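You operate a simulated robot arm through the tools that you are given. There is no shell and no other tool.

You run a simulated two-armed robot. Do the job below in one go: nothing can be reset, and whatever is moved stays where it is left.

JOB
Latch the open bottle in the steel ring and pump 4 shots of water into it.
Fine: swing the spout back over the drip tray. Set down upright: what you pick out.

It is judged by the outcome, as a careful person would: the job done as asked, and still so three seconds after it is handed in. It fails if anything else is knocked over, pushed out of place, dropped, spilled or broken.

ROBOT AND FRAMES
Two 7-joint arms with two-finger parallel grippers on one trunk that stands fixed in place. Base frame: the origin is at the foot of the trunk, x ahead of it, y to its left, z up. Readings come in m, degrees, newtons and seconds.
The left shoulder is at [0.09, 0.171, 1.213], the right one opposite. With the tool pointing down near the work surface each hand reaches from about 0.32 to 0.86 m from the base axis, measured 20 degrees to its own side. Payload 4.4 kg a hand.
Tool frame (each hand has its own): the origin (TCP) lies between the finger pads and is the grasp point; the fingertips stand 0.023 m ahead of it; z points along the fingers, y is the line along which they close. The gripper opens to 0.094 m. The fingers are 0.038 m wide and 0.01 m thick; the gripper's body (0.054 by 0.096 m) begins 0.039 m behind the TCP.
Orientation is that of the tool frame in the base frame, as a unit quaternion [w, x, y, z]. With the fingers straight down and closing along the base's y, the tool's x points along the base's -x, its y along +y and its z along -z.

CONTROLS
- The arms move only by the tool move_arm. It takes "left_steps", "right_steps" or both (then of equal length, played together; a hand with none holds still); each is text: rows parted by semicolons, each of 7 numbers parted by spaces: the shift along the tool's x, y, z in m, then the turn, a rotation vector about the tool's x, y, z in degrees, then the gripper command, from -1 (fully open) to 1 (shut), values between in proportion. In form: dx dy dz rx ry rz hand; .... A call has 1 to 20 rows; each row is the pose to reach, as a shift and turn from the pose commanded when the call began, along the tool's axes at that moment. A row lasts 0.2 s, in which the tool goes at most 0.05 m and 8.6 degrees; a call with a longer step from one row to the next is refused whole, and so is a gripper value outside its range. Where a pose cannot be reached the arm comes as near as it can. A force on the tool above 60 N (or 10 N above the force at the start of the call, whichever is more), or a blocked arm, ends the call early, and 0.2 s more pass. Each finger travels about 0.072 m/s and halts on what it meets, pressing with about 38 N; the grip force reading is that of the motor and also rises with nothing between the fingers. The clock runs only during rows and for 0.2 s after the last one: add rows that repeat a pose to give the fingers time. The reply holds the time, the measured pose of the TCP, the force on the tool along the base axes, the opening and the grip force, in the units named above and with some noise, with the torque about the TCP (base axes, N m) and any sound that the robot's microphone picked up.
- Cameras (640 x 400 px; columns grow to the right, rows downward): "scene" is now at [0.1925, 0.0498, 1.3877]; the picture's right is [0.55, -0.83, 0.00], its down [-0.29, -0.19, -0.94] and it looks along [0.78, 0.52, -0.34] (base axes); focal length 236 px, centre (320, 200). "left" rides on the left gripper at [0.086, -0.016, -0.074] in its tool frame; the picture's right is [0.18, 0.98, 0.00], its down [-0.58, 0.11, -0.81] and it looks along [-0.79, 0.15, 0.59] (tool axes); focal length 243 px, centre (320, 200). "right" rides on the right gripper at [0.086, 0.016, -0.075] in its tool frame; the picture's right is [-0.18, 0.98, 0.00], its down [-0.58, -0.11, -0.81] and it looks along [-0.79, -0.15, 0.59] (tool axes); focal length 243 px, centre (320, 200). There is no depth. A picture from a camera that has moved, and an enlarged one, comes with that camera's place and axes in the base frame and with its lens. The place of the scene camera against the robot may be out by one fixed shift of up to 0.012 m in any direction.
- get_image(camera): a new picture of that camera. The clock stands still meanwhile.
- lift_body(by): moves the trunk up (or, below 0, down) by that many m; the arms and the scene camera ride with it, the base frame stays. It gives what a move gives, with no picture.
- pan_tilt(pan, tilt): turns the head with the scene camera to pan (to the left, within 80 degrees either way) and tilt (down, from -29 to 69), counted from straight ahead of the robot (the tilt from the chest, where the trunk bows). It gives what a move gives.
- close_up(camera, box): a new picture of the part [left, top, right, bottom] of that camera's present view, enlarged. The clock stands still meanwhile.
- job_done(): hands the job in; it is judged then, once.

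Places have to be worked out from the pictures, the camera data and where the tool is seen. Open the grippers and draw the arms clear of the work before you hand the job in, unless the task says otherwise.

The tools are called after "Request:" as name(argument=value, ...) on one line, values as JSON. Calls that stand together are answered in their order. move_arm: Moves the arms, as the interface text tells. Its arguments: {"type":"object","properties":{"left_steps":{"type":"string"},"right_steps":{"type":"string"}},"required":[]} The other tools are called the same way: lift_body (by) moves the trunk up or down; pan_tilt (pan, tilt) turns the head that bears the scene camera; get_image (camera) takes a picture; close_up (camera, box) takes an enlarged picture of a part of a camera's view; job_done () hands the job in.

At the start:

```text
time_s: 0.0
left_position: [0.3584, 0.4134, 1.2952]
left_ee_rot: [0.0, 0.0, 1.0, 0.0]
left_ft_force: [0.0, 0.1, 0.1]
left_moment: [-0.05, -0.02, 0.0]
left_grip_width: 0.0941
left_grasp_force: 0.0
right_position: [0.4604, 0.0001, 1.2836]
right_ee_rot: [-0.001, -0.001, 1.0, 0.0]
right_ft_force: [-0.1, 0.4, -1.1]
right_moment: [-0.02, 0.0, 0.02]
right_grip_width: 0.0942
right_grasp_force: 0.1
trunk travel left (down, up): [-0.224, 0.164]
head pan, tilt (commanded): [33.6, 20.1]
```

scene: 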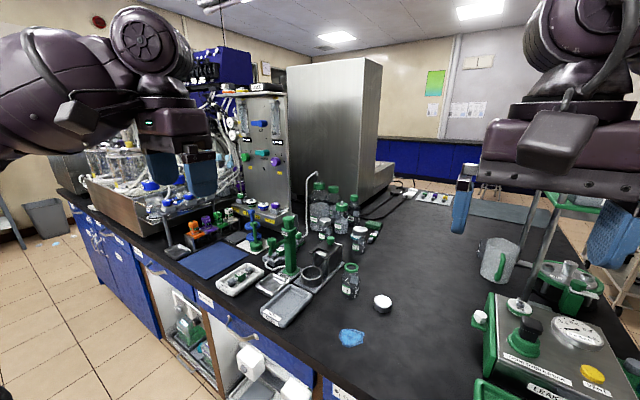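
right: 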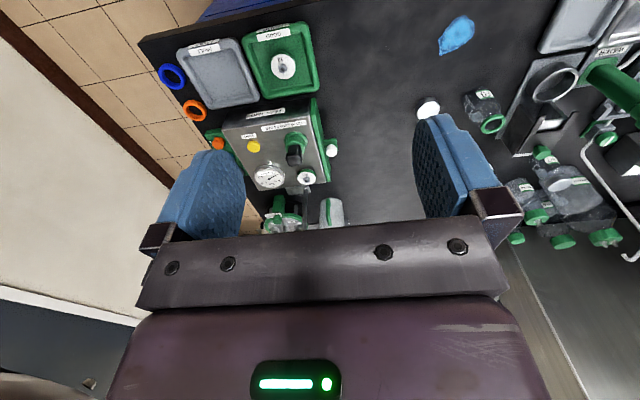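
left: 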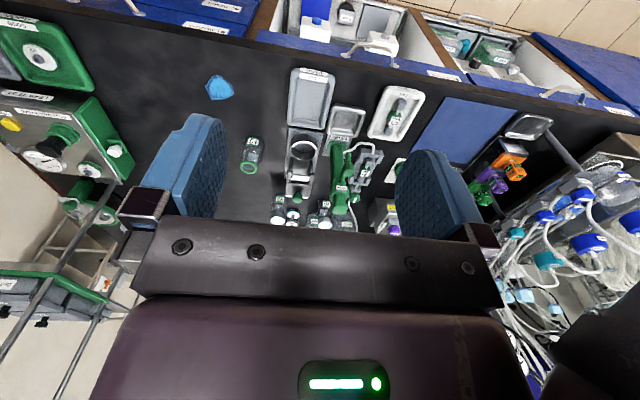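

The pictures show a pump with a spout, a ring fixture and an open bottle near the table's middle. I'll enlarge that region to make out the mechanism.

Request:
close_up(camera="scene", box=[210, 160, 410, 340])

Request:
close_up(camera="left", box=[230, 50, 430, 240])

Request:
close_up(camera="right", box=[400, 0, 640, 260])

```text
2.22 times, centred on (310, 250) of scene
camera zoom: at [0.1925, 0.0498, 1.3877], right [0.55, -0.83, 0.0], down [-0.29, -0.19, -0.94], along [0.78, 0.52, -0.34], focal length 525 px, centre (342, 89)
```

zoom: 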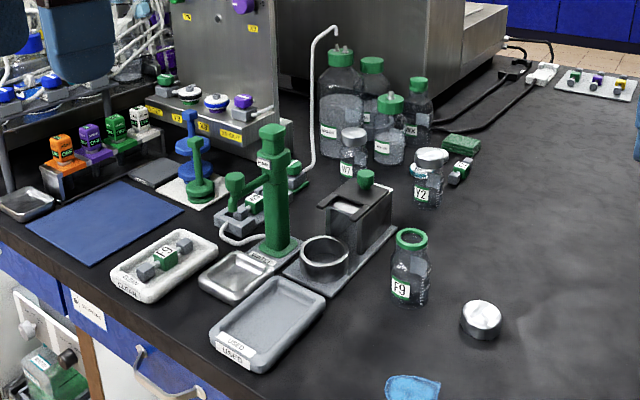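

```text
2.11 times, centred on (330, 145) of left
camera zoom: at [0.2711, 0.3963, 1.3689], right [-0.18, 0.98, 0.0], down [0.58, 0.11, 0.81], along [0.79, 0.15, -0.59], focal length 511 px, centre (299, 316)
```

zoom: 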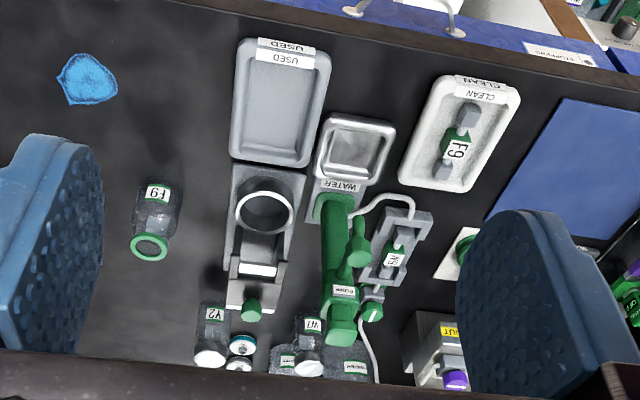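

```text
1.54 times, centred on (520, 130) of right
camera zoom: at [0.3728, 0.0182, 1.3575], right [0.18, 0.98, 0.0], down [0.58, -0.11, 0.81], along [0.79, -0.15, -0.59], focal length 373 px, centre (12, 308)
```

zoom: 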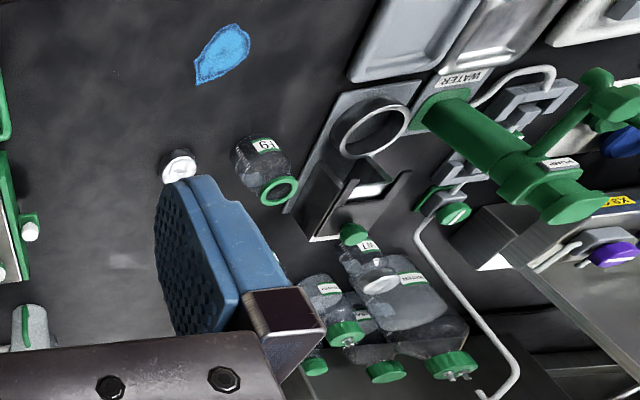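

The pump, ring with a latch, filter-like cartridge clip, and trays are about 0.7 m ahead to the left. I'll tilt the head down and centre it on them for a better view.

Request:
pan_tilt(pan=35, tilt=40)

Request:
get_image(camera="scene")

```text
time_s: 0.8
left_position: [0.3588, 0.4134, 1.2945]
left_ee_rot: [0.0, 0.0, 1.0, 0.0]
left_ft_force: [-0.5, 0.5, -0.4]
left_moment: [-0.01, 0.0, 0.02]
left_grip_width: 0.0939
left_grasp_force: 0.1
right_position: [0.4606, 0.0012, 1.2837]
right_ee_rot: [0.0, 0.0, 1.0, 0.0]
right_ft_force: [0.6, -0.1, 0.5]
right_moment: [0.02, -0.02, 0.01]
right_grip_width: 0.0942
right_grasp_force: 0.0
trunk travel left (down, up): [-0.224, 0.164]
head pan, tilt (commanded): [35.0, 40.0]
```

```text
taken
camera scene: at [0.1846, 0.0471, 1.3565], right [0.57, -0.82, 0.0], down [-0.53, -0.37, -0.77], along [0.63, 0.44, -0.64], focal length 236 px, centre (320, 200)
```

scene: 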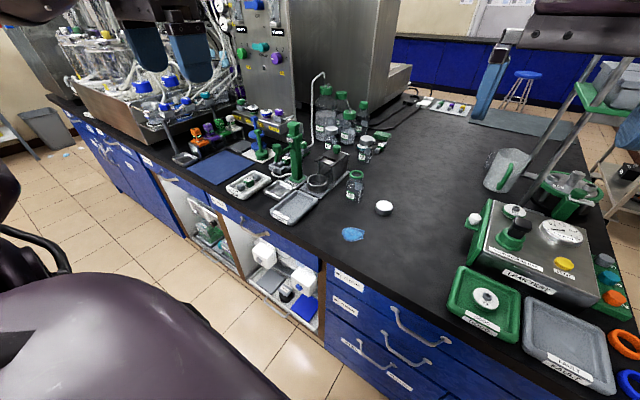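

Request:
close_up(camera="scene", box=[260, 110, 340, 160])

Request:
close_up(camera="scene", box=[220, 140, 380, 240])

Request:
close_up(camera="scene", box=[300, 70, 400, 180])

```text
8.00 times, centred on (300, 135) of scene
camera zoom: at [0.1846, 0.0471, 1.3565], right [0.57, -0.82, 0.0], down [-0.53, -0.37, -0.77], along [0.63, 0.44, -0.64], focal length 1890 px, centre (480, 720)
```

zoom: 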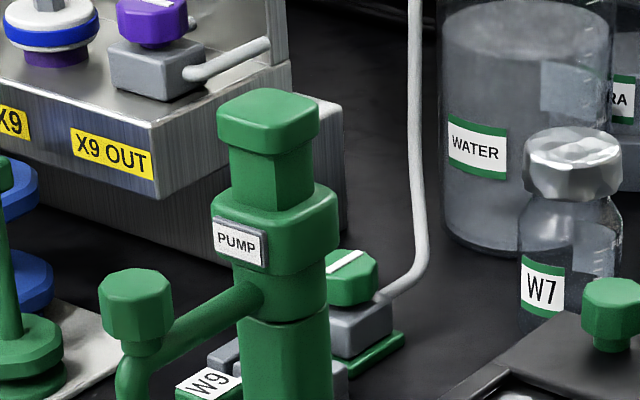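

```text
4.00 times, centred on (300, 190) of scene
camera zoom: at [0.1846, 0.0471, 1.3565], right [0.57, -0.82, 0.0], down [-0.53, -0.37, -0.77], along [0.63, 0.44, -0.64], focal length 945 px, centre (400, 240)
```

zoom: 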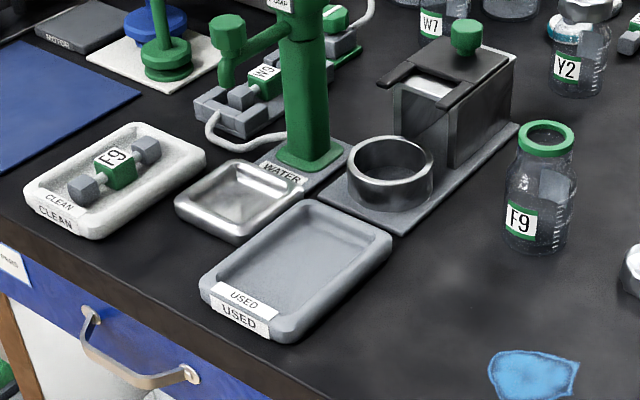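

```text
3.64 times, centred on (350, 125) of scene
camera zoom: at [0.1846, 0.0471, 1.3565], right [0.57, -0.82, 0.0], down [-0.53, -0.37, -0.77], along [0.63, 0.44, -0.64], focal length 859 px, centre (211, 473)
```

zoom: 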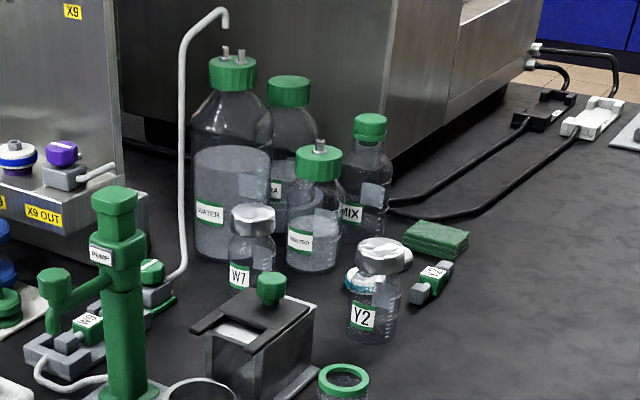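

The layout is roughly: pump pillar (0.73, 0.53), ring (0.71, 0.43) with a knobbed slide behind it, open bottle F9 (0.74, 0.30), drip tray in front of the pump. I'll bring the left hand's camera nearer, staying high, to inspect the pump, spout, latch and filter line.

Request:
move_arm(left_steps="-0.02 0.02 0.025 0 0 0 -1; -0.045 0.045 0.05 0 0 0 -1; -0.07 0.07 0.075 0 0 0 -1; -0.09 0.09 0.095 0 0 0 -1")

Request:
get_image(camera="left")

```text
time_s: 1.8
left_position: [0.4481, 0.5035, 1.1995]
left_ee_rot: [0.001, 0.001, 1.0, 0.0]
left_ft_force: [-0.3, -0.4, 0.5]
left_moment: [0.01, -0.03, -0.02]
left_grip_width: 0.0938
left_grasp_force: 0.0
right_position: [0.4603, 0.0011, 1.2839]
right_ee_rot: [-0.002, 0.0, 1.0, 0.0]
right_ft_force: [0.3, 0.3, -0.4]
right_moment: [-0.03, -0.01, -0.04]
right_grip_width: 0.0941
right_grasp_force: 0.1
trunk travel left (down, up): [-0.224, 0.164]
head pan, tilt (commanded): [35.0, 40.0]
```

```text
taken
camera left: at [0.3604, 0.4867, 1.2726], right [-0.18, 0.98, 0.0], down [0.58, 0.11, 0.81], along [0.79, 0.15, -0.59], focal length 243 px, centre (320, 200)
```

left: 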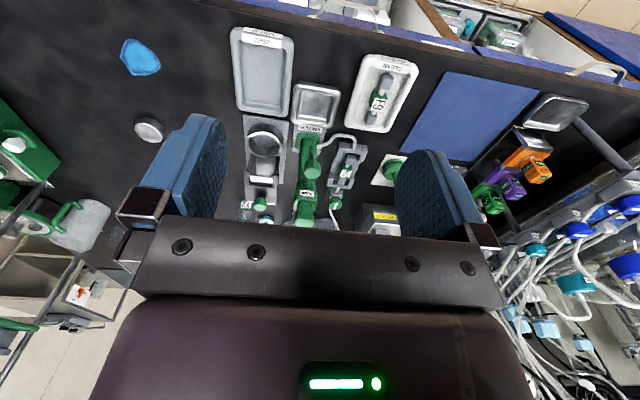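

Request:
close_up(camera="left", box=[230, 100, 400, 225])

Request:
close_up(camera="left", box=[280, 120, 380, 220])

```text
3.20 times, centred on (315, 162) of left
camera zoom: at [0.3604, 0.4867, 1.2726], right [-0.18, 0.98, 0.0], down [0.58, 0.11, 0.81], along [0.79, 0.15, -0.59], focal length 776 px, centre (336, 320)
```

zoom: 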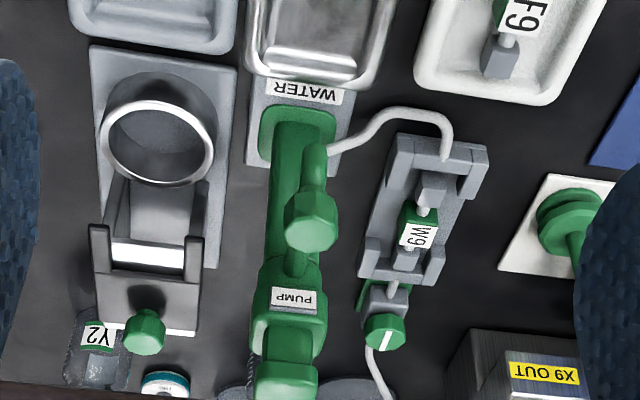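

```text
4.00 times, centred on (330, 170) of left
camera zoom: at [0.3604, 0.4867, 1.2726], right [-0.18, 0.98, 0.0], down [0.58, 0.11, 0.81], along [0.79, 0.15, -0.59], focal length 970 px, centre (280, 320)
```

zoom: 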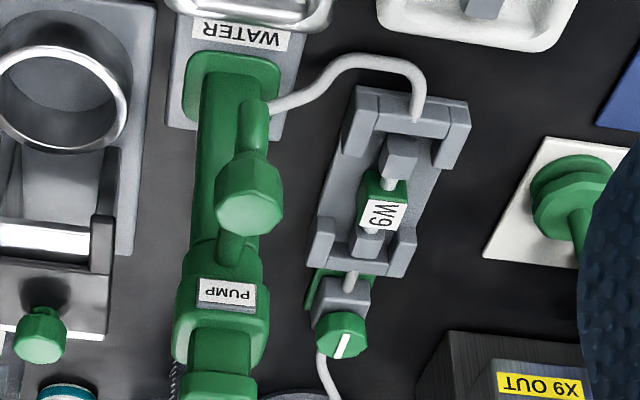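

The pictures now show the mechanism: a fork slide with a green knob behind the steel ring, the pump head on the pillar, and the spout now pointing at me over the drip tray (tip about (0.647, 0.529, 1.0)). I move the left camera to a second viewpoint to triangulate the bottle, ring, knob and spout.

Request:
move_arm(left_steps="-0.018 -0.031 0.0175 0 0 0 -1; -0.036 -0.062 0.035 0 0 0 -1; -0.054 -0.093 0.0525 0 0 0 -1; -0.072 -0.1235 0.07 0 0 0 -1")

Request:
get_image(camera="left")

Request:
close_up(camera="left", box=[200, 60, 360, 220])

Request:
close_up(camera="left", box=[300, 60, 460, 220])

```text
time_s: 2.8
left_position: [0.5226, 0.381, 1.1298]
left_ee_rot: [0.0, -0.001, 1.0, 0.0]
left_ft_force: [0.1, 0.1, 0.6]
left_moment: [0.02, 0.01, 0.0]
left_grip_width: 0.0938
left_grasp_force: 0.1
right_position: [0.4601, 0.0016, 1.2829]
right_ee_rot: [-0.001, 0.0, 1.0, -0.001]
right_ft_force: [0.2, -0.2, -0.4]
right_moment: [-0.05, -0.02, -0.03]
right_grip_width: 0.094
right_grasp_force: 0.0
trunk travel left (down, up): [-0.224, 0.164]
head pan, tilt (commanded): [35.0, 40.0]
```

```text
taken
camera left: at [0.4344, 0.3648, 1.205], right [-0.18, 0.98, 0.0], down [0.58, 0.11, 0.81], along [0.79, 0.15, -0.59], focal length 243 px, centre (320, 200)
```

left: 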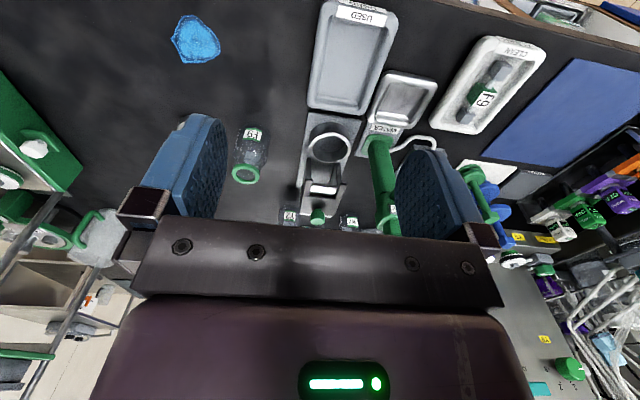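

```text
2.50 times, centred on (280, 140) of left
camera zoom: at [0.4344, 0.3648, 1.205], right [-0.18, 0.98, 0.0], down [0.58, 0.11, 0.81], along [0.79, 0.15, -0.59], focal length 606 px, centre (420, 350)
```

zoom: 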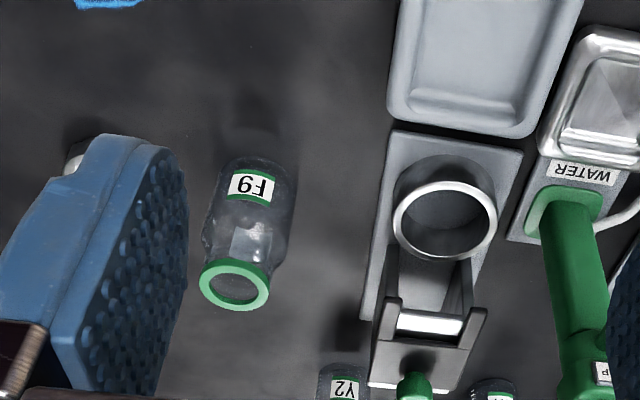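

```text
2.50 times, centred on (380, 140) of left
camera zoom: at [0.4344, 0.3648, 1.205], right [-0.18, 0.98, 0.0], down [0.58, 0.11, 0.81], along [0.79, 0.15, -0.59], focal length 606 px, centre (170, 350)
```

zoom: 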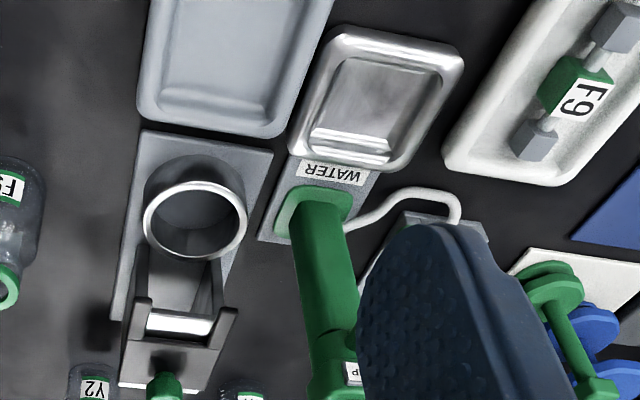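

Triangulating two left views puts the ring centre at (0.713, 0.4345), rim top z 0.882; fork tips at x 0.746, z 0.932; fork knob (0.835, 0.4345, 0.943); bottle (0.731, 0.300), top about 0.95. I take a third view from the left to fix the pump head, spout and valve.

Request:
move_arm(left_steps="0.0105 0.0438 -0.006 0 0 0 -1; 0.021 0.0876 -0.012 0 0 0 -1; 0.0315 0.1314 -0.018 0 0 0 -1; 0.042 0.1752 -0.024 0 0 0 -1; 0.0526 0.219 -0.03 0 0 0 -1")

Request:
get_image(camera="left")

Request:
close_up(camera="left", box=[220, 80, 400, 220])

```text
time_s: 4.0
left_position: [0.4677, 0.5992, 1.1582]
left_ee_rot: [-0.001, 0.0, 1.0, -0.001]
left_ft_force: [-0.7, 0.5, -0.5]
left_moment: [-0.03, 0.03, 0.0]
left_grip_width: 0.0942
left_grasp_force: 0.0
right_position: [0.4599, 0.0037, 1.2828]
right_ee_rot: [-0.001, 0.0, 1.0, -0.001]
right_ft_force: [-0.2, 0.8, -0.8]
right_moment: [-0.04, 0.0, 0.0]
right_grip_width: 0.0942
right_grasp_force: 0.0
trunk travel left (down, up): [-0.224, 0.164]
head pan, tilt (commanded): [35.0, 40.0]
```

```text
taken
camera left: at [0.3801, 0.5837, 1.2334], right [-0.18, 0.98, 0.0], down [0.58, 0.11, 0.81], along [0.79, 0.15, -0.59], focal length 243 px, centre (320, 200)
```

left: 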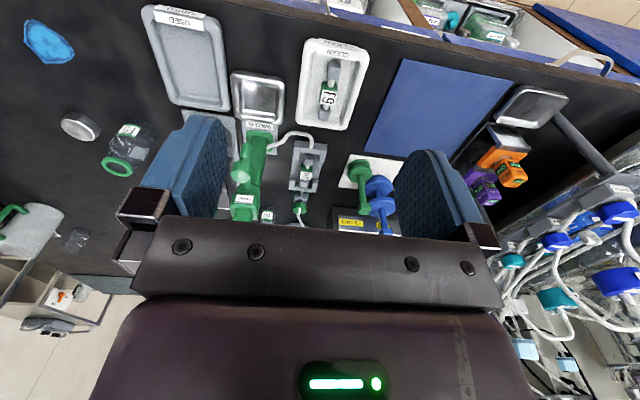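

```text
2.86 times, centred on (310, 150) of left
camera zoom: at [0.3801, 0.5837, 1.2334], right [-0.18, 0.98, 0.0], down [0.58, 0.11, 0.81], along [0.79, 0.15, -0.59], focal length 693 px, centre (349, 343)
```

zoom: 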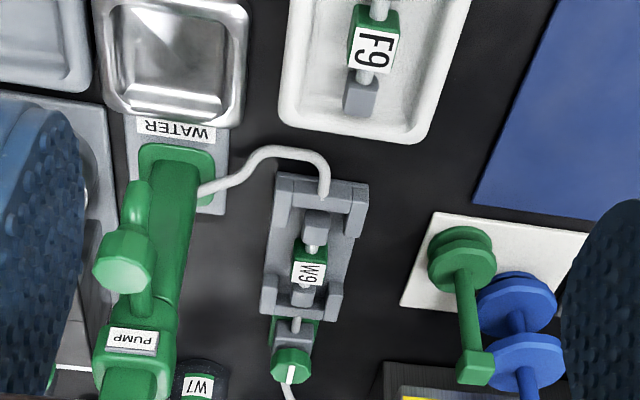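

Spout end knob is at about (0.626, 0.525, 1.018) and the pump pillar near (0.715, 0.525). Now I move the left hand to short of the open bottle and look at it at close range.

Request:
move_arm(left_steps="-0.0215 -0.0375 0.007 0 0 0 -1; -0.043 -0.075 0.014 0 0 0 -1; -0.0645 -0.1125 0.021 0 0 0 -1; -0.086 -0.15 0.028 0 0 0 -1; -0.1075 -0.1875 0.036 0 0 0 -1; -0.129 -0.225 0.044 0 0 0 -1; -0.1505 -0.2625 0.051 0 0 0 -1; -0.172 -0.299 0.058 0 0 0 -1")

Request:
get_image(camera="left")

Request:
close_up(camera="left", box=[210, 20, 430, 230])

```text
time_s: 5.8
left_position: [0.639, 0.2964, 1.0997]
left_ee_rot: [0.0, 0.001, 1.0, 0.0]
left_ft_force: [-0.5, -1.2, 0.1]
left_moment: [-0.02, 0.03, 0.01]
left_grip_width: 0.0941
left_grasp_force: 0.2
right_position: [0.4592, 0.0008, 1.2831]
right_ee_rot: [-0.001, 0.001, 1.0, 0.0]
right_ft_force: [-0.2, -0.3, 0.1]
right_moment: [-0.02, 0.03, 0.03]
right_grip_width: 0.0939
right_grasp_force: 0.1
trunk travel left (down, up): [-0.224, 0.164]
head pan, tilt (commanded): [35.0, 40.0]
```

```text
taken
camera left: at [0.5512, 0.2799, 1.1746], right [-0.18, 0.98, 0.0], down [0.58, 0.11, 0.81], along [0.79, 0.15, -0.59], focal length 243 px, centre (320, 200)
```

left: 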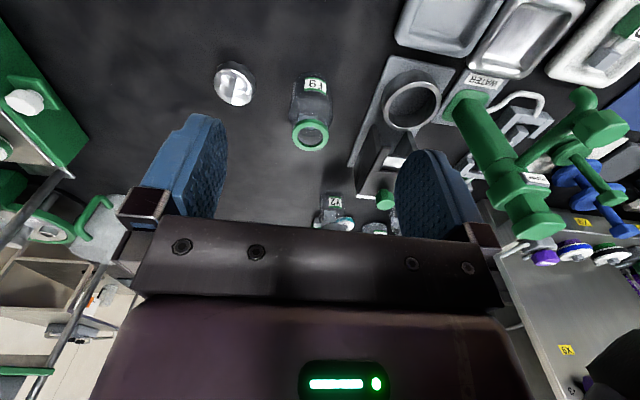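

```text
1.90 times, centred on (320, 125) of left
camera zoom: at [0.5512, 0.2799, 1.1746], right [-0.18, 0.98, 0.0], down [0.58, 0.11, 0.81], along [0.79, 0.15, -0.59], focal length 462 px, centre (320, 343)
```

zoom: 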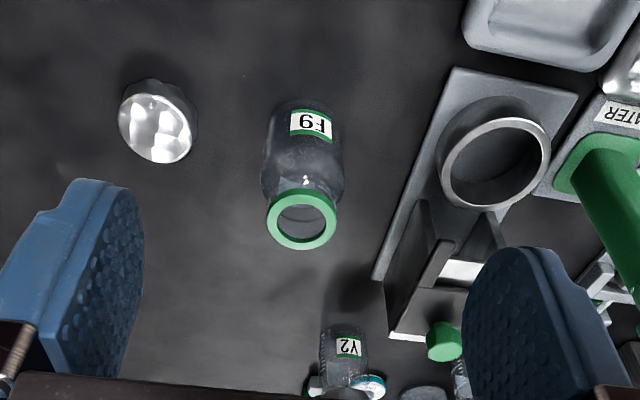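

The bottle's mouth centre triangulates to (0.734, 0.302, 0.946). I go over it and stop with the fingertips still above the mouth to check the alignment.

Request:
move_arm(left_steps="-0.045 0.003 0 0 0 0 -1; -0.095 0.0056 0 0 0 0 -1; -0.095 0.0056 0.045 0 0 0 -1; -0.095 0.0056 0.095 0 0 0 -1; -0.095 0.0056 0.095 0 0 0 -1")

Request:
get_image(camera="left")

Request:
get_image(camera="scene")

```text
time_s: 7.0
left_position: [0.7349, 0.3046, 1.0062]
left_ee_rot: [0.002, 0.0, 1.0, -0.001]
left_ft_force: [-0.5, -0.3, -0.5]
left_moment: [-0.03, 0.01, 0.01]
left_grip_width: 0.0938
left_grasp_force: 0.1
right_position: [0.4585, 0.0001, 1.2855]
right_ee_rot: [0.001, -0.001, 1.0, 0.0]
right_ft_force: [0.1, -0.3, 0.6]
right_moment: [0.0, -0.02, -0.04]
right_grip_width: 0.094
right_grasp_force: 0.0
trunk travel left (down, up): [-0.224, 0.164]
head pan, tilt (commanded): [35.0, 40.0]
```

```text
taken
camera left: at [0.6476, 0.2884, 1.0797], right [-0.18, 0.98, 0.0], down [0.58, 0.11, 0.81], along [0.79, 0.15, -0.59], focal length 243 px, centre (320, 200)
```

left: 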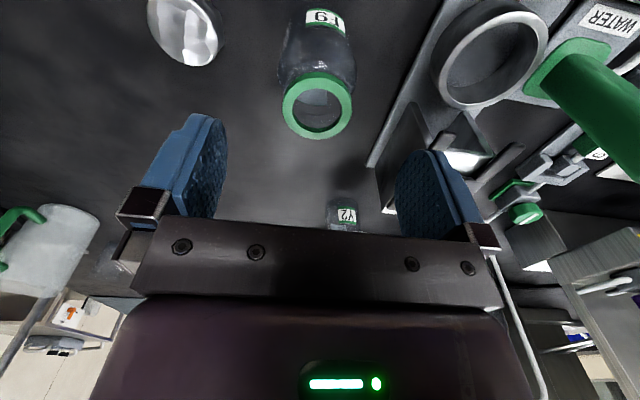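

```text
taken
camera scene: at [0.1837, 0.047, 1.3568], right [0.57, -0.82, 0.0], down [-0.53, -0.37, -0.77], along [0.63, 0.44, -0.64], focal length 236 px, centre (320, 200)
```

scene: 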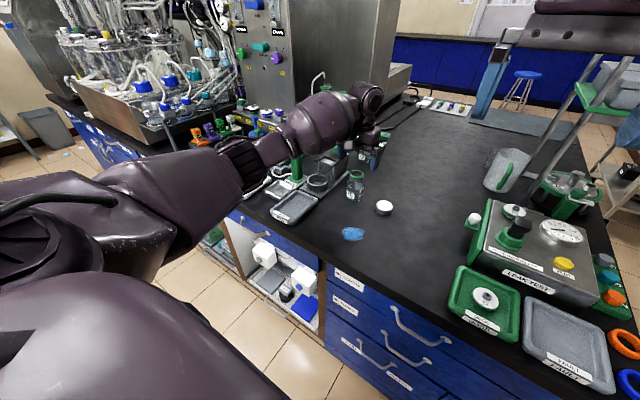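

The mouth lies between the fingers, at about (0.732, 0.302). Before going down I check how the forearm passes relative to the pump.

Request:
close_up(camera="scene", box=[230, 80, 410, 230])

Request:
get_image(camera="right")

```text
2.67 times, centred on (320, 155) of scene
camera zoom: at [0.1837, 0.047, 1.3568], right [0.57, -0.82, 0.0], down [-0.53, -0.37, -0.77], along [0.63, 0.44, -0.64], focal length 630 px, centre (320, 320)
```

zoom: 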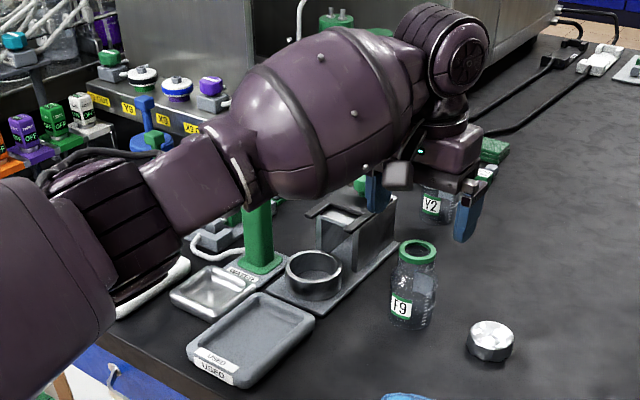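

```text
taken
camera right: at [0.3718, 0.0181, 1.3582], right [0.18, 0.98, 0.0], down [0.58, -0.11, 0.81], along [0.79, -0.15, -0.59], focal length 243 px, centre (320, 200)
```

right: 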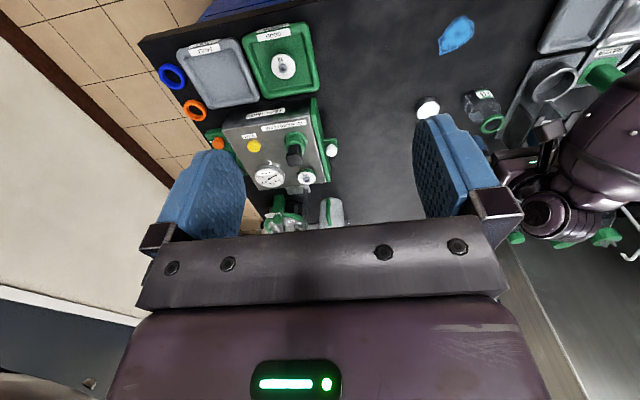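

The forearm hangs elbow-low and to the left, and over the ring it would come close to the spout. I raise the trunk so the arm stretches down from higher up, then check again.

Request:
lift_body(by=0.14)

Request:
get_image(camera="scene")

```text
time_s: 8.7
left_position: [0.7345, 0.304, 1.1463]
left_ee_rot: [0.0, 0.0, 1.0, 0.0]
left_ft_force: [-0.3, -0.1, -0.1]
left_moment: [-0.01, 0.01, 0.0]
left_grip_width: 0.094
left_grasp_force: 0.1
right_position: [0.4597, 0.0015, 1.4236]
right_ee_rot: [0.0, 0.0, 1.0, 0.0]
right_ft_force: [0.5, -0.1, 0.1]
right_moment: [-0.01, 0.03, 0.0]
right_grip_width: 0.0938
right_grasp_force: 0.0
trunk travel left (down, up): [-0.364, 0.024]
head pan, tilt (commanded): [35.0, 40.0]
```

```text
taken
camera scene: at [0.1323, 0.0472, 1.502], right [0.57, -0.82, 0.0], down [-0.53, -0.37, -0.77], along [0.63, 0.44, -0.64], focal length 236 px, centre (320, 200)
```

scene: 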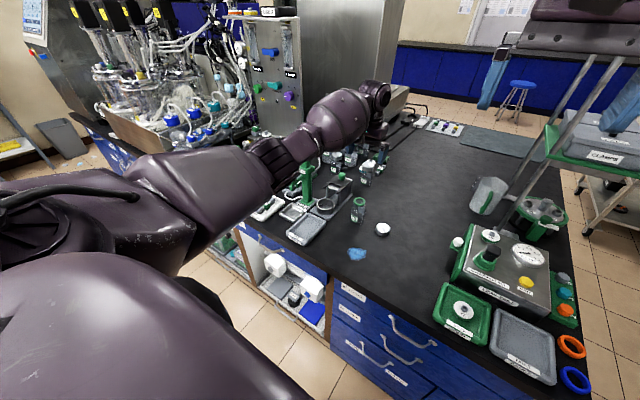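

Lifting also draws the shoulder back about 0.05 m, which would put the ring near the reach limit. I take half of it back as a compromise.

Request:
lift_body(by=-0.06)

Request:
move_arm(left_steps="0.001 -0.002 0.045 0 0 0 -1; 0.002 -0.002 0.08 0 0 0 -1; 0.002 -0.002 0.08 0 0 0 -1")

Request:
get_image(camera="scene")

Request:
close_up(camera="scene", box=[200, 70, 420, 260])

Request:
get_image(camera="left")

```text
time_s: 9.7
left_position: [0.7343, 0.304, 1.0872]
left_ee_rot: [0.002, 0.0, 1.0, 0.001]
left_ft_force: [-0.5, 0.1, 0.4]
left_moment: [0.02, 0.02, 0.03]
left_grip_width: 0.0944
left_grasp_force: 0.0
right_position: [0.4595, 0.0011, 1.3644]
right_ee_rot: [0.001, 0.0, 1.0, 0.0]
right_ft_force: [0.0, 0.1, -0.4]
right_moment: [-0.01, -0.04, -0.02]
right_grip_width: 0.0939
right_grasp_force: 0.0
trunk travel left (down, up): [-0.304, 0.084]
head pan, tilt (commanded): [35.0, 40.0]
```

```text
time_s: 10.5
left_position: [0.7337, 0.3015, 1.0068]
left_ee_rot: [0.0, 0.0, 1.0, -0.001]
left_ft_force: [-0.3, 0.1, -0.9]
left_moment: [0.01, 0.0, 0.01]
left_grip_width: 0.0938
left_grasp_force: 0.1
right_position: [0.46, 0.0013, 1.3638]
right_ee_rot: [0.0, 0.001, 1.0, 0.0]
right_ft_force: [0.8, 0.5, 0.1]
right_moment: [0.0, -0.01, 0.03]
right_grip_width: 0.0943
right_grasp_force: 0.0
trunk travel left (down, up): [-0.304, 0.084]
head pan, tilt (commanded): [35.0, 40.0]
```

```text
taken
camera scene: at [0.1401, 0.0471, 1.4409], right [0.57, -0.82, 0.0], down [-0.53, -0.37, -0.77], along [0.63, 0.44, -0.64], focal length 236 px, centre (320, 200)
```

scene: 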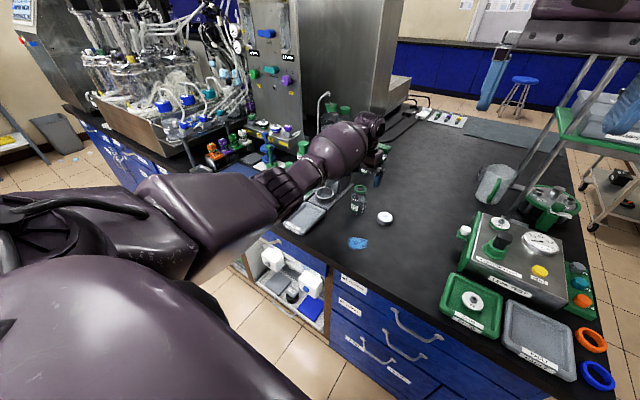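

```text
2.11 times, centred on (310, 165) of scene
camera zoom: at [0.1401, 0.0471, 1.4409], right [0.57, -0.82, 0.0], down [-0.53, -0.37, -0.77], along [0.63, 0.44, -0.64], focal length 497 px, centre (341, 274)
```

zoom: 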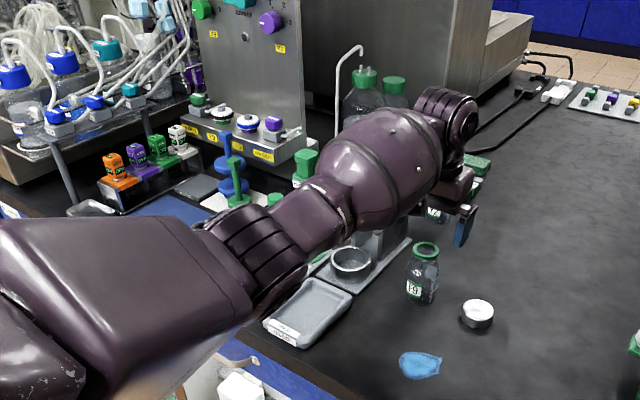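

```text
taken
camera left: at [0.6454, 0.285, 1.0814], right [-0.18, 0.98, 0.0], down [0.58, 0.11, 0.81], along [0.79, 0.15, -0.59], focal length 243 px, centre (320, 200)
```

left: 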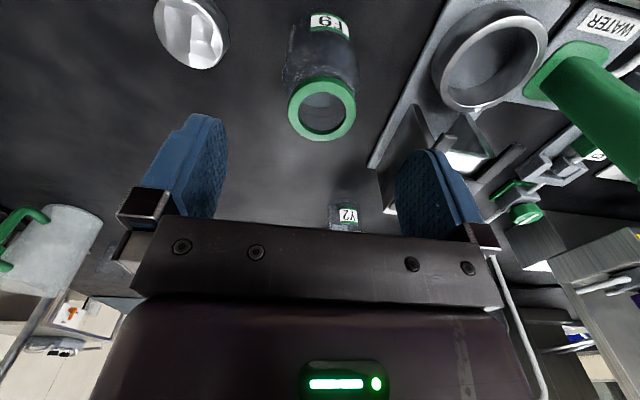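

The elbow is higher now, and the mouth centre reads (0.7314, 0.302), within 2 mm of the tool. I lower the fingers around the upper body of the bottle.

Request:
move_arm(left_steps="0.002 0.0005 0.04 0 0 0 -1; 0.002 0.0005 0.07 0 0 0 -1; 0.002 0.0005 0.087 0 0 0 -1; 0.002 0.0005 0.087 0 0 0 -1")

Request:
get_image(camera="left")

Request:
close_up(camera="scene", box=[250, 90, 420, 240])

```text
time_s: 11.5
left_position: [0.733, 0.3021, 0.9212]
left_ee_rot: [0.0, 0.002, 1.0, -0.001]
left_ft_force: [-0.4, -0.1, -0.2]
left_moment: [0.0, 0.01, 0.04]
left_grip_width: 0.094
left_grasp_force: 0.0
right_position: [0.459, 0.0007, 1.3641]
right_ee_rot: [0.0, 0.001, 1.0, 0.0]
right_ft_force: [0.9, -0.3, -0.4]
right_moment: [-0.02, 0.01, -0.02]
right_grip_width: 0.0939
right_grasp_force: 0.1
trunk travel left (down, up): [-0.304, 0.084]
head pan, tilt (commanded): [35.0, 40.0]
```

```text
taken
camera left: at [0.6449, 0.2862, 0.9963], right [-0.18, 0.98, 0.0], down [0.58, 0.11, 0.81], along [0.79, 0.15, -0.59], focal length 243 px, centre (320, 200)
```

left: 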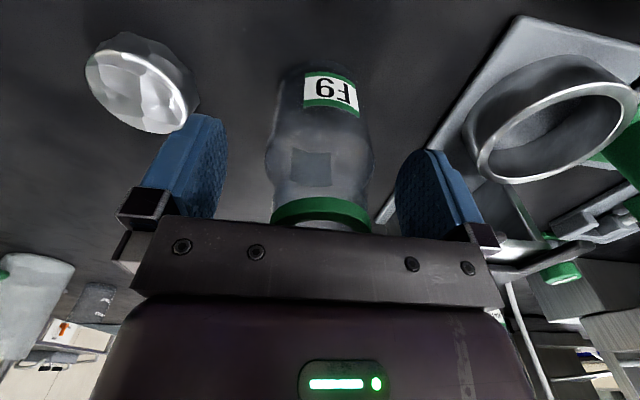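

```text
2.67 times, centred on (335, 165) of scene
camera zoom: at [0.1399, 0.047, 1.4409], right [0.57, -0.82, 0.0], down [-0.53, -0.37, -0.77], along [0.63, 0.44, -0.64], focal length 630 px, centre (280, 293)
```

zoom: 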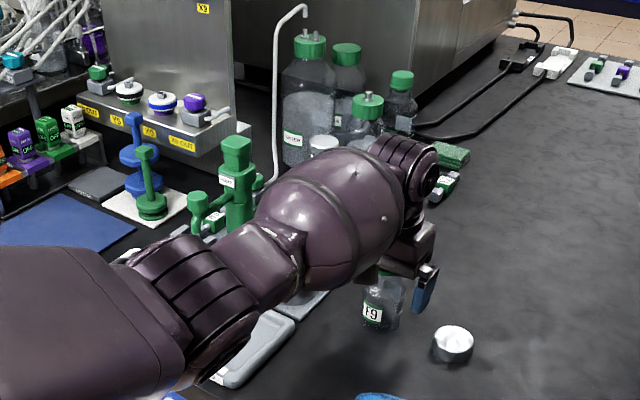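

The bottle stands between the fingers with its rim well under the palm. I close the gripper on its body.

Request:
move_arm(left_steps="0 0 0 0 0 0 0; 0 0 0 0 0 0 1; 0 0 0 0 0 0 1; 0 0 0 0 0 0 1; 0 0 0 0 0 0 1")

Request:
get_image(camera="left")

```text
time_s: 12.7
left_position: [0.7326, 0.302, 0.922]
left_ee_rot: [0.0, 0.0, 1.0, 0.0]
left_ft_force: [-0.3, 0.2, -0.7]
left_moment: [-0.01, 0.04, 0.02]
left_grip_width: 0.0549
left_grasp_force: 38.0
right_position: [0.4598, 0.0006, 1.3642]
right_ee_rot: [0.001, -0.001, 1.0, 0.0]
right_ft_force: [-0.1, 0.2, 0.4]
right_moment: [-0.03, 0.0, 0.0]
right_grip_width: 0.0942
right_grasp_force: 0.1
trunk travel left (down, up): [-0.304, 0.084]
head pan, tilt (commanded): [35.0, 40.0]
```

```text
taken
camera left: at [0.645, 0.2864, 0.9963], right [-0.18, 0.98, 0.0], down [0.58, 0.11, 0.81], along [0.79, 0.15, -0.59], focal length 243 px, centre (320, 200)
```

left: 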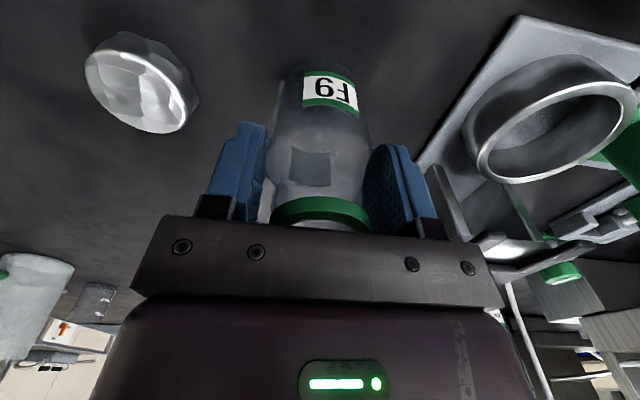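

The grip holds at 0.055 m with 38 N, matching the bottle's body. I lift it straight up, well above the ring and fork height.

Request:
move_arm(left_steps="0 0 -0.02 0 0 0 1; 0 0 -0.06 0 0 0 1; 0 0 -0.1 0 0 0 1; 0 0 -0.14 0 0 0 1; 0 0 -0.16 0 0 0 1")

Request:
get_image(camera="left")

Request:
get_image(camera="scene")

```text
time_s: 13.9
left_position: [0.7319, 0.3027, 1.0789]
left_ee_rot: [0.0, 0.0, 1.0, -0.001]
left_ft_force: [-0.4, 0.5, -0.9]
left_moment: [-0.01, 0.0, 0.0]
left_grip_width: 0.0545
left_grasp_force: 38.5
right_position: [0.4601, 0.0011, 1.3633]
right_ee_rot: [-0.001, 0.0, 1.0, -0.001]
right_ft_force: [0.0, -0.6, -0.2]
right_moment: [-0.02, -0.04, 0.01]
right_grip_width: 0.0942
right_grasp_force: 0.1
trunk travel left (down, up): [-0.304, 0.084]
head pan, tilt (commanded): [35.0, 40.0]
```

```text
taken
camera left: at [0.6441, 0.2871, 1.1533], right [-0.18, 0.98, 0.0], down [0.58, 0.11, 0.81], along [0.79, 0.15, -0.59], focal length 243 px, centre (320, 200)
```

left: 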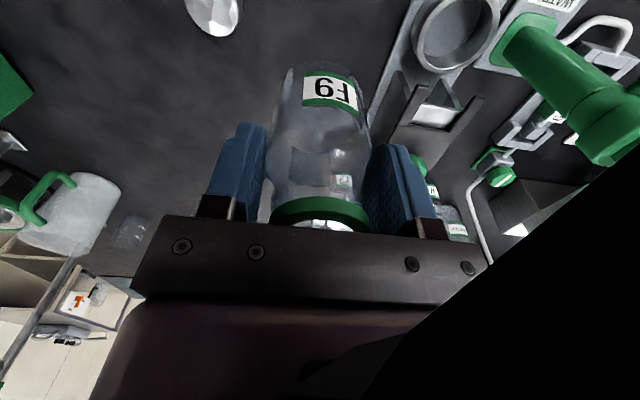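

```text
taken
camera scene: at [0.1403, 0.0472, 1.4408], right [0.57, -0.82, 0.0], down [-0.53, -0.37, -0.77], along [0.63, 0.44, -0.64], focal length 236 px, centre (320, 200)
```

scene: 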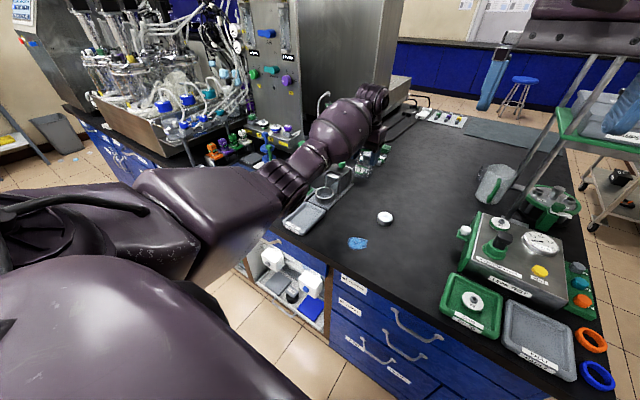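

The bottle is up and hanging straight. Before crossing to the ring I bring the right hand's camera down and turn it to the left as a side view on the ring and forearm.

Request:
move_arm(right_steps="0.001 -0.003 0.025 0 0 -7.5 -1; 0.002 -0.006 0.05 0 0 -15 -1; 0.003 -0.009 0.075 0 0 -22.5 -1; 0.004 -0.012 0.1 0 0 -30 -1; 0.006 -0.015 0.125 0 0 -37.5 -1; 0.008 -0.018 0.15 0 0 -45 -1; 0.01 -0.02 0.175 0 0 -52.5 -1; 0.01 -0.02 0.2 0 0 -60 -1")

Request:
get_image(camera="right")

```text
time_s: 15.7
left_position: [0.7317, 0.3026, 1.0785]
left_ee_rot: [0.0, 0.0, 1.0, 0.0]
left_ft_force: [0.0, -0.8, -0.4]
left_moment: [0.02, 0.04, 0.0]
left_grip_width: 0.0548
left_grasp_force: 37.7
right_position: [0.4501, -0.02, 1.1624]
right_ee_rot: [0.0, -0.501, 0.866, 0.0]
right_ft_force: [0.2, -0.2, -0.9]
right_moment: [0.01, 0.0, 0.01]
right_grip_width: 0.0938
right_grasp_force: 0.1
trunk travel left (down, up): [-0.304, 0.084]
head pan, tilt (commanded): [35.0, 40.0]
```

```text
taken
camera right: at [0.3922, -0.0858, 1.2361], right [-0.76, 0.65, 0.0], down [0.38, 0.45, 0.81], along [0.52, 0.61, -0.59], focal length 243 px, centre (320, 200)
```

right: 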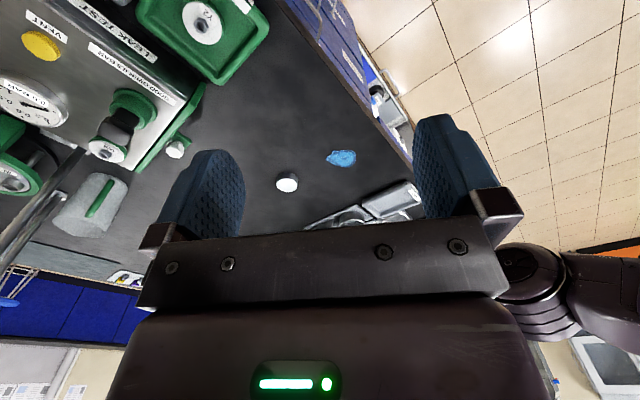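

The ring sits at the edge of view behind the right gripper; I turn the right hand a bit more left and tilt it up to look flatter.

Request:
move_arm(right_steps="0 0 0 0 0 -7.5 -1; 0 0 0 0 0 -15 -1")

Request:
move_arm(right_steps="0 0 0 0 -8 0 -1; 0 0 0 0 -16 0 -1; 0 0 0 0 -24 0 -1; 0 0 0 0 -28 0 -1")

Request:
get_image(camera="right")

```text
time_s: 16.3
left_position: [0.7318, 0.3024, 1.0784]
left_ee_rot: [-0.001, -0.001, 1.0, 0.0]
left_ft_force: [-0.5, 0.9, -2.4]
left_moment: [-0.02, 0.0, -0.01]
left_grip_width: 0.055
left_grasp_force: 38.2
right_position: [0.4489, -0.0194, 1.1632]
right_ee_rot: [0.0, -0.61, 0.793, -0.001]
right_ft_force: [-0.2, 0.0, -0.3]
right_moment: [0.02, -0.01, 0.03]
right_grip_width: 0.0938
right_grasp_force: 0.0
trunk travel left (down, up): [-0.304, 0.084]
head pan, tilt (commanded): [35.0, 40.0]
```

```text
time_s: 17.3
left_position: [0.7307, 0.3028, 1.0784]
left_ee_rot: [0.0, -0.001, 1.0, 0.0]
left_ft_force: [-0.1, -0.7, -1.9]
left_moment: [-0.01, -0.07, 0.02]
left_grip_width: 0.0545
left_grasp_force: 38.1
right_position: [0.4498, -0.0189, 1.1626]
right_ee_rot: [0.192, -0.591, 0.77, 0.148]
right_ft_force: [0.6, 0.4, 0.9]
right_moment: [-0.01, 0.04, 0.0]
right_grip_width: 0.0939
right_grasp_force: 0.2
trunk travel left (down, up): [-0.304, 0.084]
head pan, tilt (commanded): [35.0, 40.0]
```

```text
taken
camera right: at [0.4054, -0.1215, 1.188], right [-0.91, 0.41, 0.09], down [0.14, 0.1, 0.99], along [0.4, 0.91, -0.15], focal length 243 px, centre (320, 200)
```

right: 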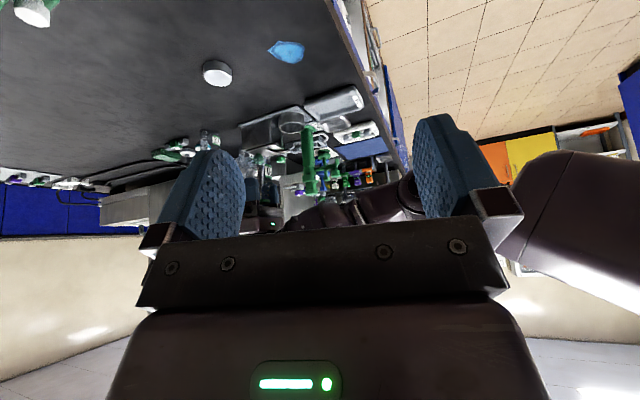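

Request:
close_up(camera="right", box=[220, 80, 420, 220])

```text
2.86 times, centred on (320, 150) of right
camera zoom: at [0.4054, -0.1215, 1.188], right [-0.91, 0.41, 0.09], down [0.14, 0.1, 0.99], along [0.4, 0.91, -0.15], focal length 693 px, centre (320, 343)
```

zoom: 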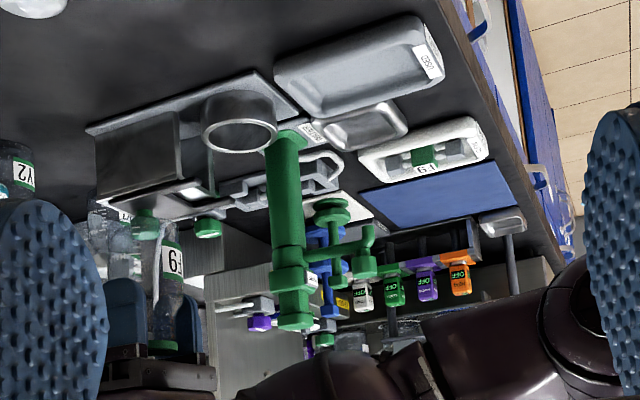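

Request:
close_up(camera="right", box=[280, 110, 360, 200])

Request:
close_up(camera="right", box=[240, 110, 320, 210])

```text
4.44 times, centred on (320, 155) of right
camera zoom: at [0.4054, -0.1215, 1.188], right [-0.91, 0.41, 0.09], down [0.14, 0.1, 0.99], along [0.4, 0.91, -0.15], focal length 1078 px, centre (320, 400)
```

zoom: 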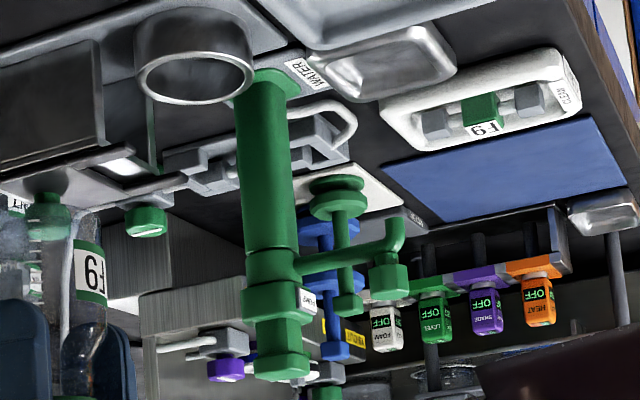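

```text
4.00 times, centred on (280, 160) of right
camera zoom: at [0.4054, -0.1215, 1.188], right [-0.91, 0.41, 0.09], down [0.14, 0.1, 0.99], along [0.4, 0.91, -0.15], focal length 970 px, centre (480, 360)
```

zoom: 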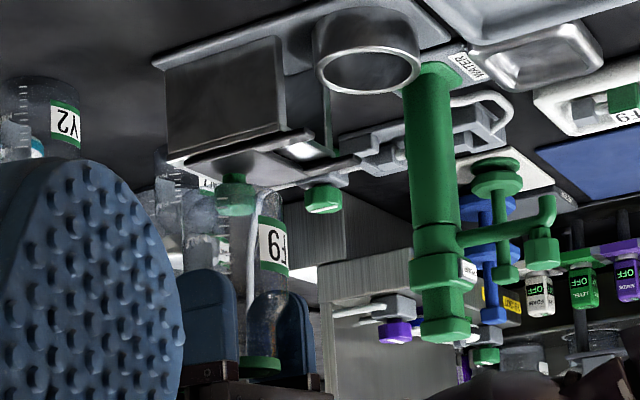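

From this view: nozzle tip at about z 0.968, x 0.624; pump axis x ≈ 0.713, y 0.525, cap top ≈ 1.06 — so pump and ring line up and the spout length (~0.09) matches the ring. I carry the bottle over to hover above the ring, keeping high, and check the forearm against the spout.

Request:
move_arm(left_steps="0.005 0.04 0 0 0 0 1; 0.011 0.085 0 0 0 0 1; 0.0165 0.1175 0 0 0 0 1; 0.0165 0.1317 0 0 0 0 1; 0.0165 0.1317 0 0 0 0 1")

Request:
close_up(camera="right", box=[220, 80, 420, 220])

Request:
close_up(camera="scene", box=[200, 70, 420, 260])

Request:
get_image(camera="left")

```text
time_s: 18.5
left_position: [0.7145, 0.4347, 1.0786]
left_ee_rot: [0.0, 0.0, 1.0, 0.0]
left_ft_force: [0.0, -0.5, -0.6]
left_moment: [0.03, 0.01, -0.02]
left_grip_width: 0.055
left_grasp_force: 38.4
right_position: [0.45, -0.0189, 1.1626]
right_ee_rot: [0.192, -0.59, 0.77, 0.148]
right_ft_force: [-0.2, -0.2, -0.3]
right_moment: [0.02, 0.0, -0.01]
right_grip_width: 0.0945
right_grasp_force: 0.0
trunk travel left (down, up): [-0.304, 0.084]
head pan, tilt (commanded): [35.0, 40.0]
```

```text
2.86 times, centred on (320, 150) of right
camera zoom: at [0.4052, -0.1214, 1.1882], right [-0.91, 0.41, 0.09], down [0.14, 0.1, 0.98], along [0.4, 0.91, -0.15], focal length 693 px, centre (320, 343)
```

zoom: 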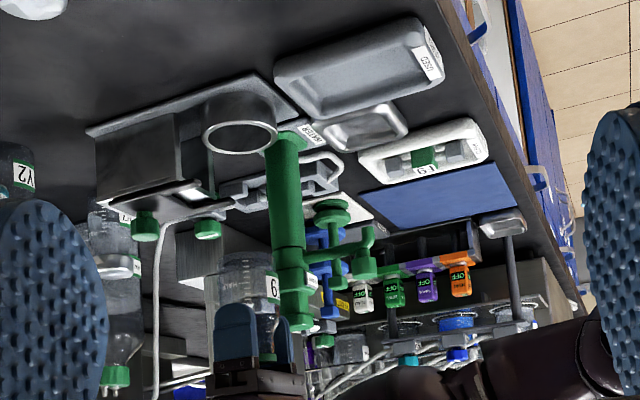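

```text
2.11 times, centred on (310, 165) of scene
camera zoom: at [0.1403, 0.0473, 1.4409], right [0.57, -0.82, 0.0], down [-0.53, -0.37, -0.77], along [0.63, 0.44, -0.64], focal length 497 px, centre (341, 274)
```

zoom: 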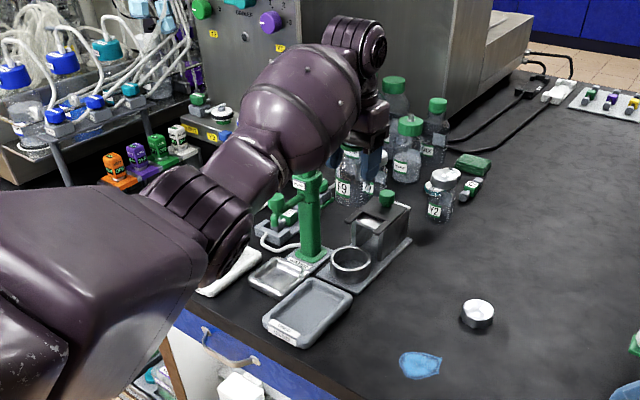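

```text
taken
camera left: at [0.6278, 0.4188, 1.1524], right [-0.18, 0.98, 0.0], down [0.58, 0.11, 0.81], along [0.79, 0.15, -0.59], focal length 243 px, centre (320, 200)
```

left: 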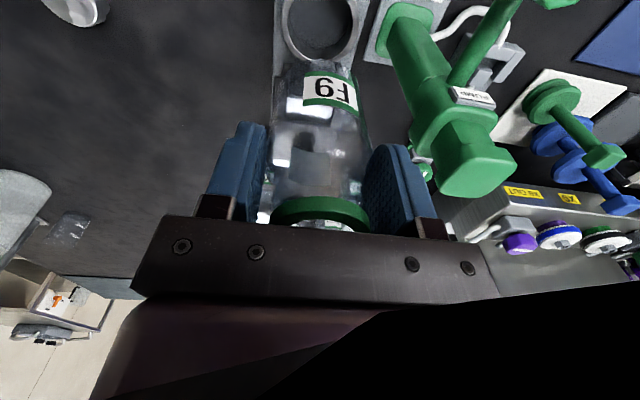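

The forearm passes above the spout for now. I need exact bottle dimensions in the hand before lowering, so I enlarge the left view of it.

Request:
close_up(camera="left", box=[200, 0, 440, 240])

Request:
close_up(camera="right", box=[280, 140, 340, 220])

```text
1.67 times, centred on (320, 120) of left
camera zoom: at [0.6278, 0.4188, 1.1524], right [-0.18, 0.98, 0.0], down [0.58, 0.11, 0.81], along [0.79, 0.15, -0.59], focal length 404 px, centre (320, 333)
```

zoom: 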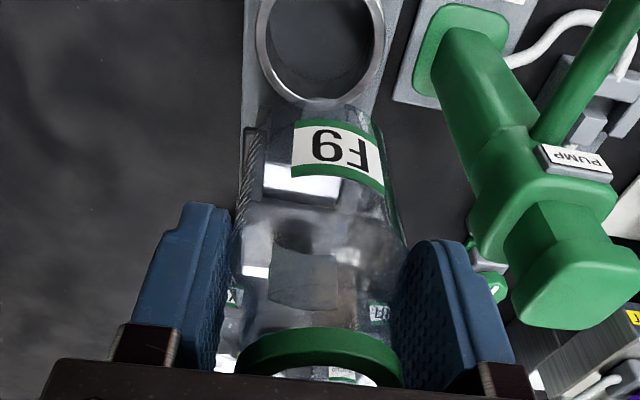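

```text
5.00 times, centred on (310, 180) of right
camera zoom: at [0.4052, -0.1214, 1.1882], right [-0.91, 0.41, 0.09], down [0.14, 0.1, 0.98], along [0.4, 0.91, -0.15], focal length 1213 px, centre (370, 300)
```

zoom: 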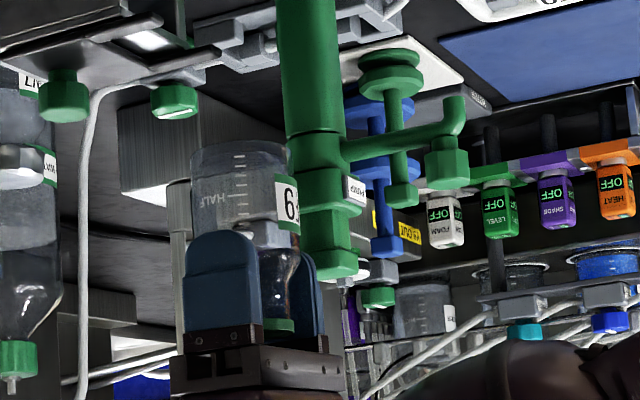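

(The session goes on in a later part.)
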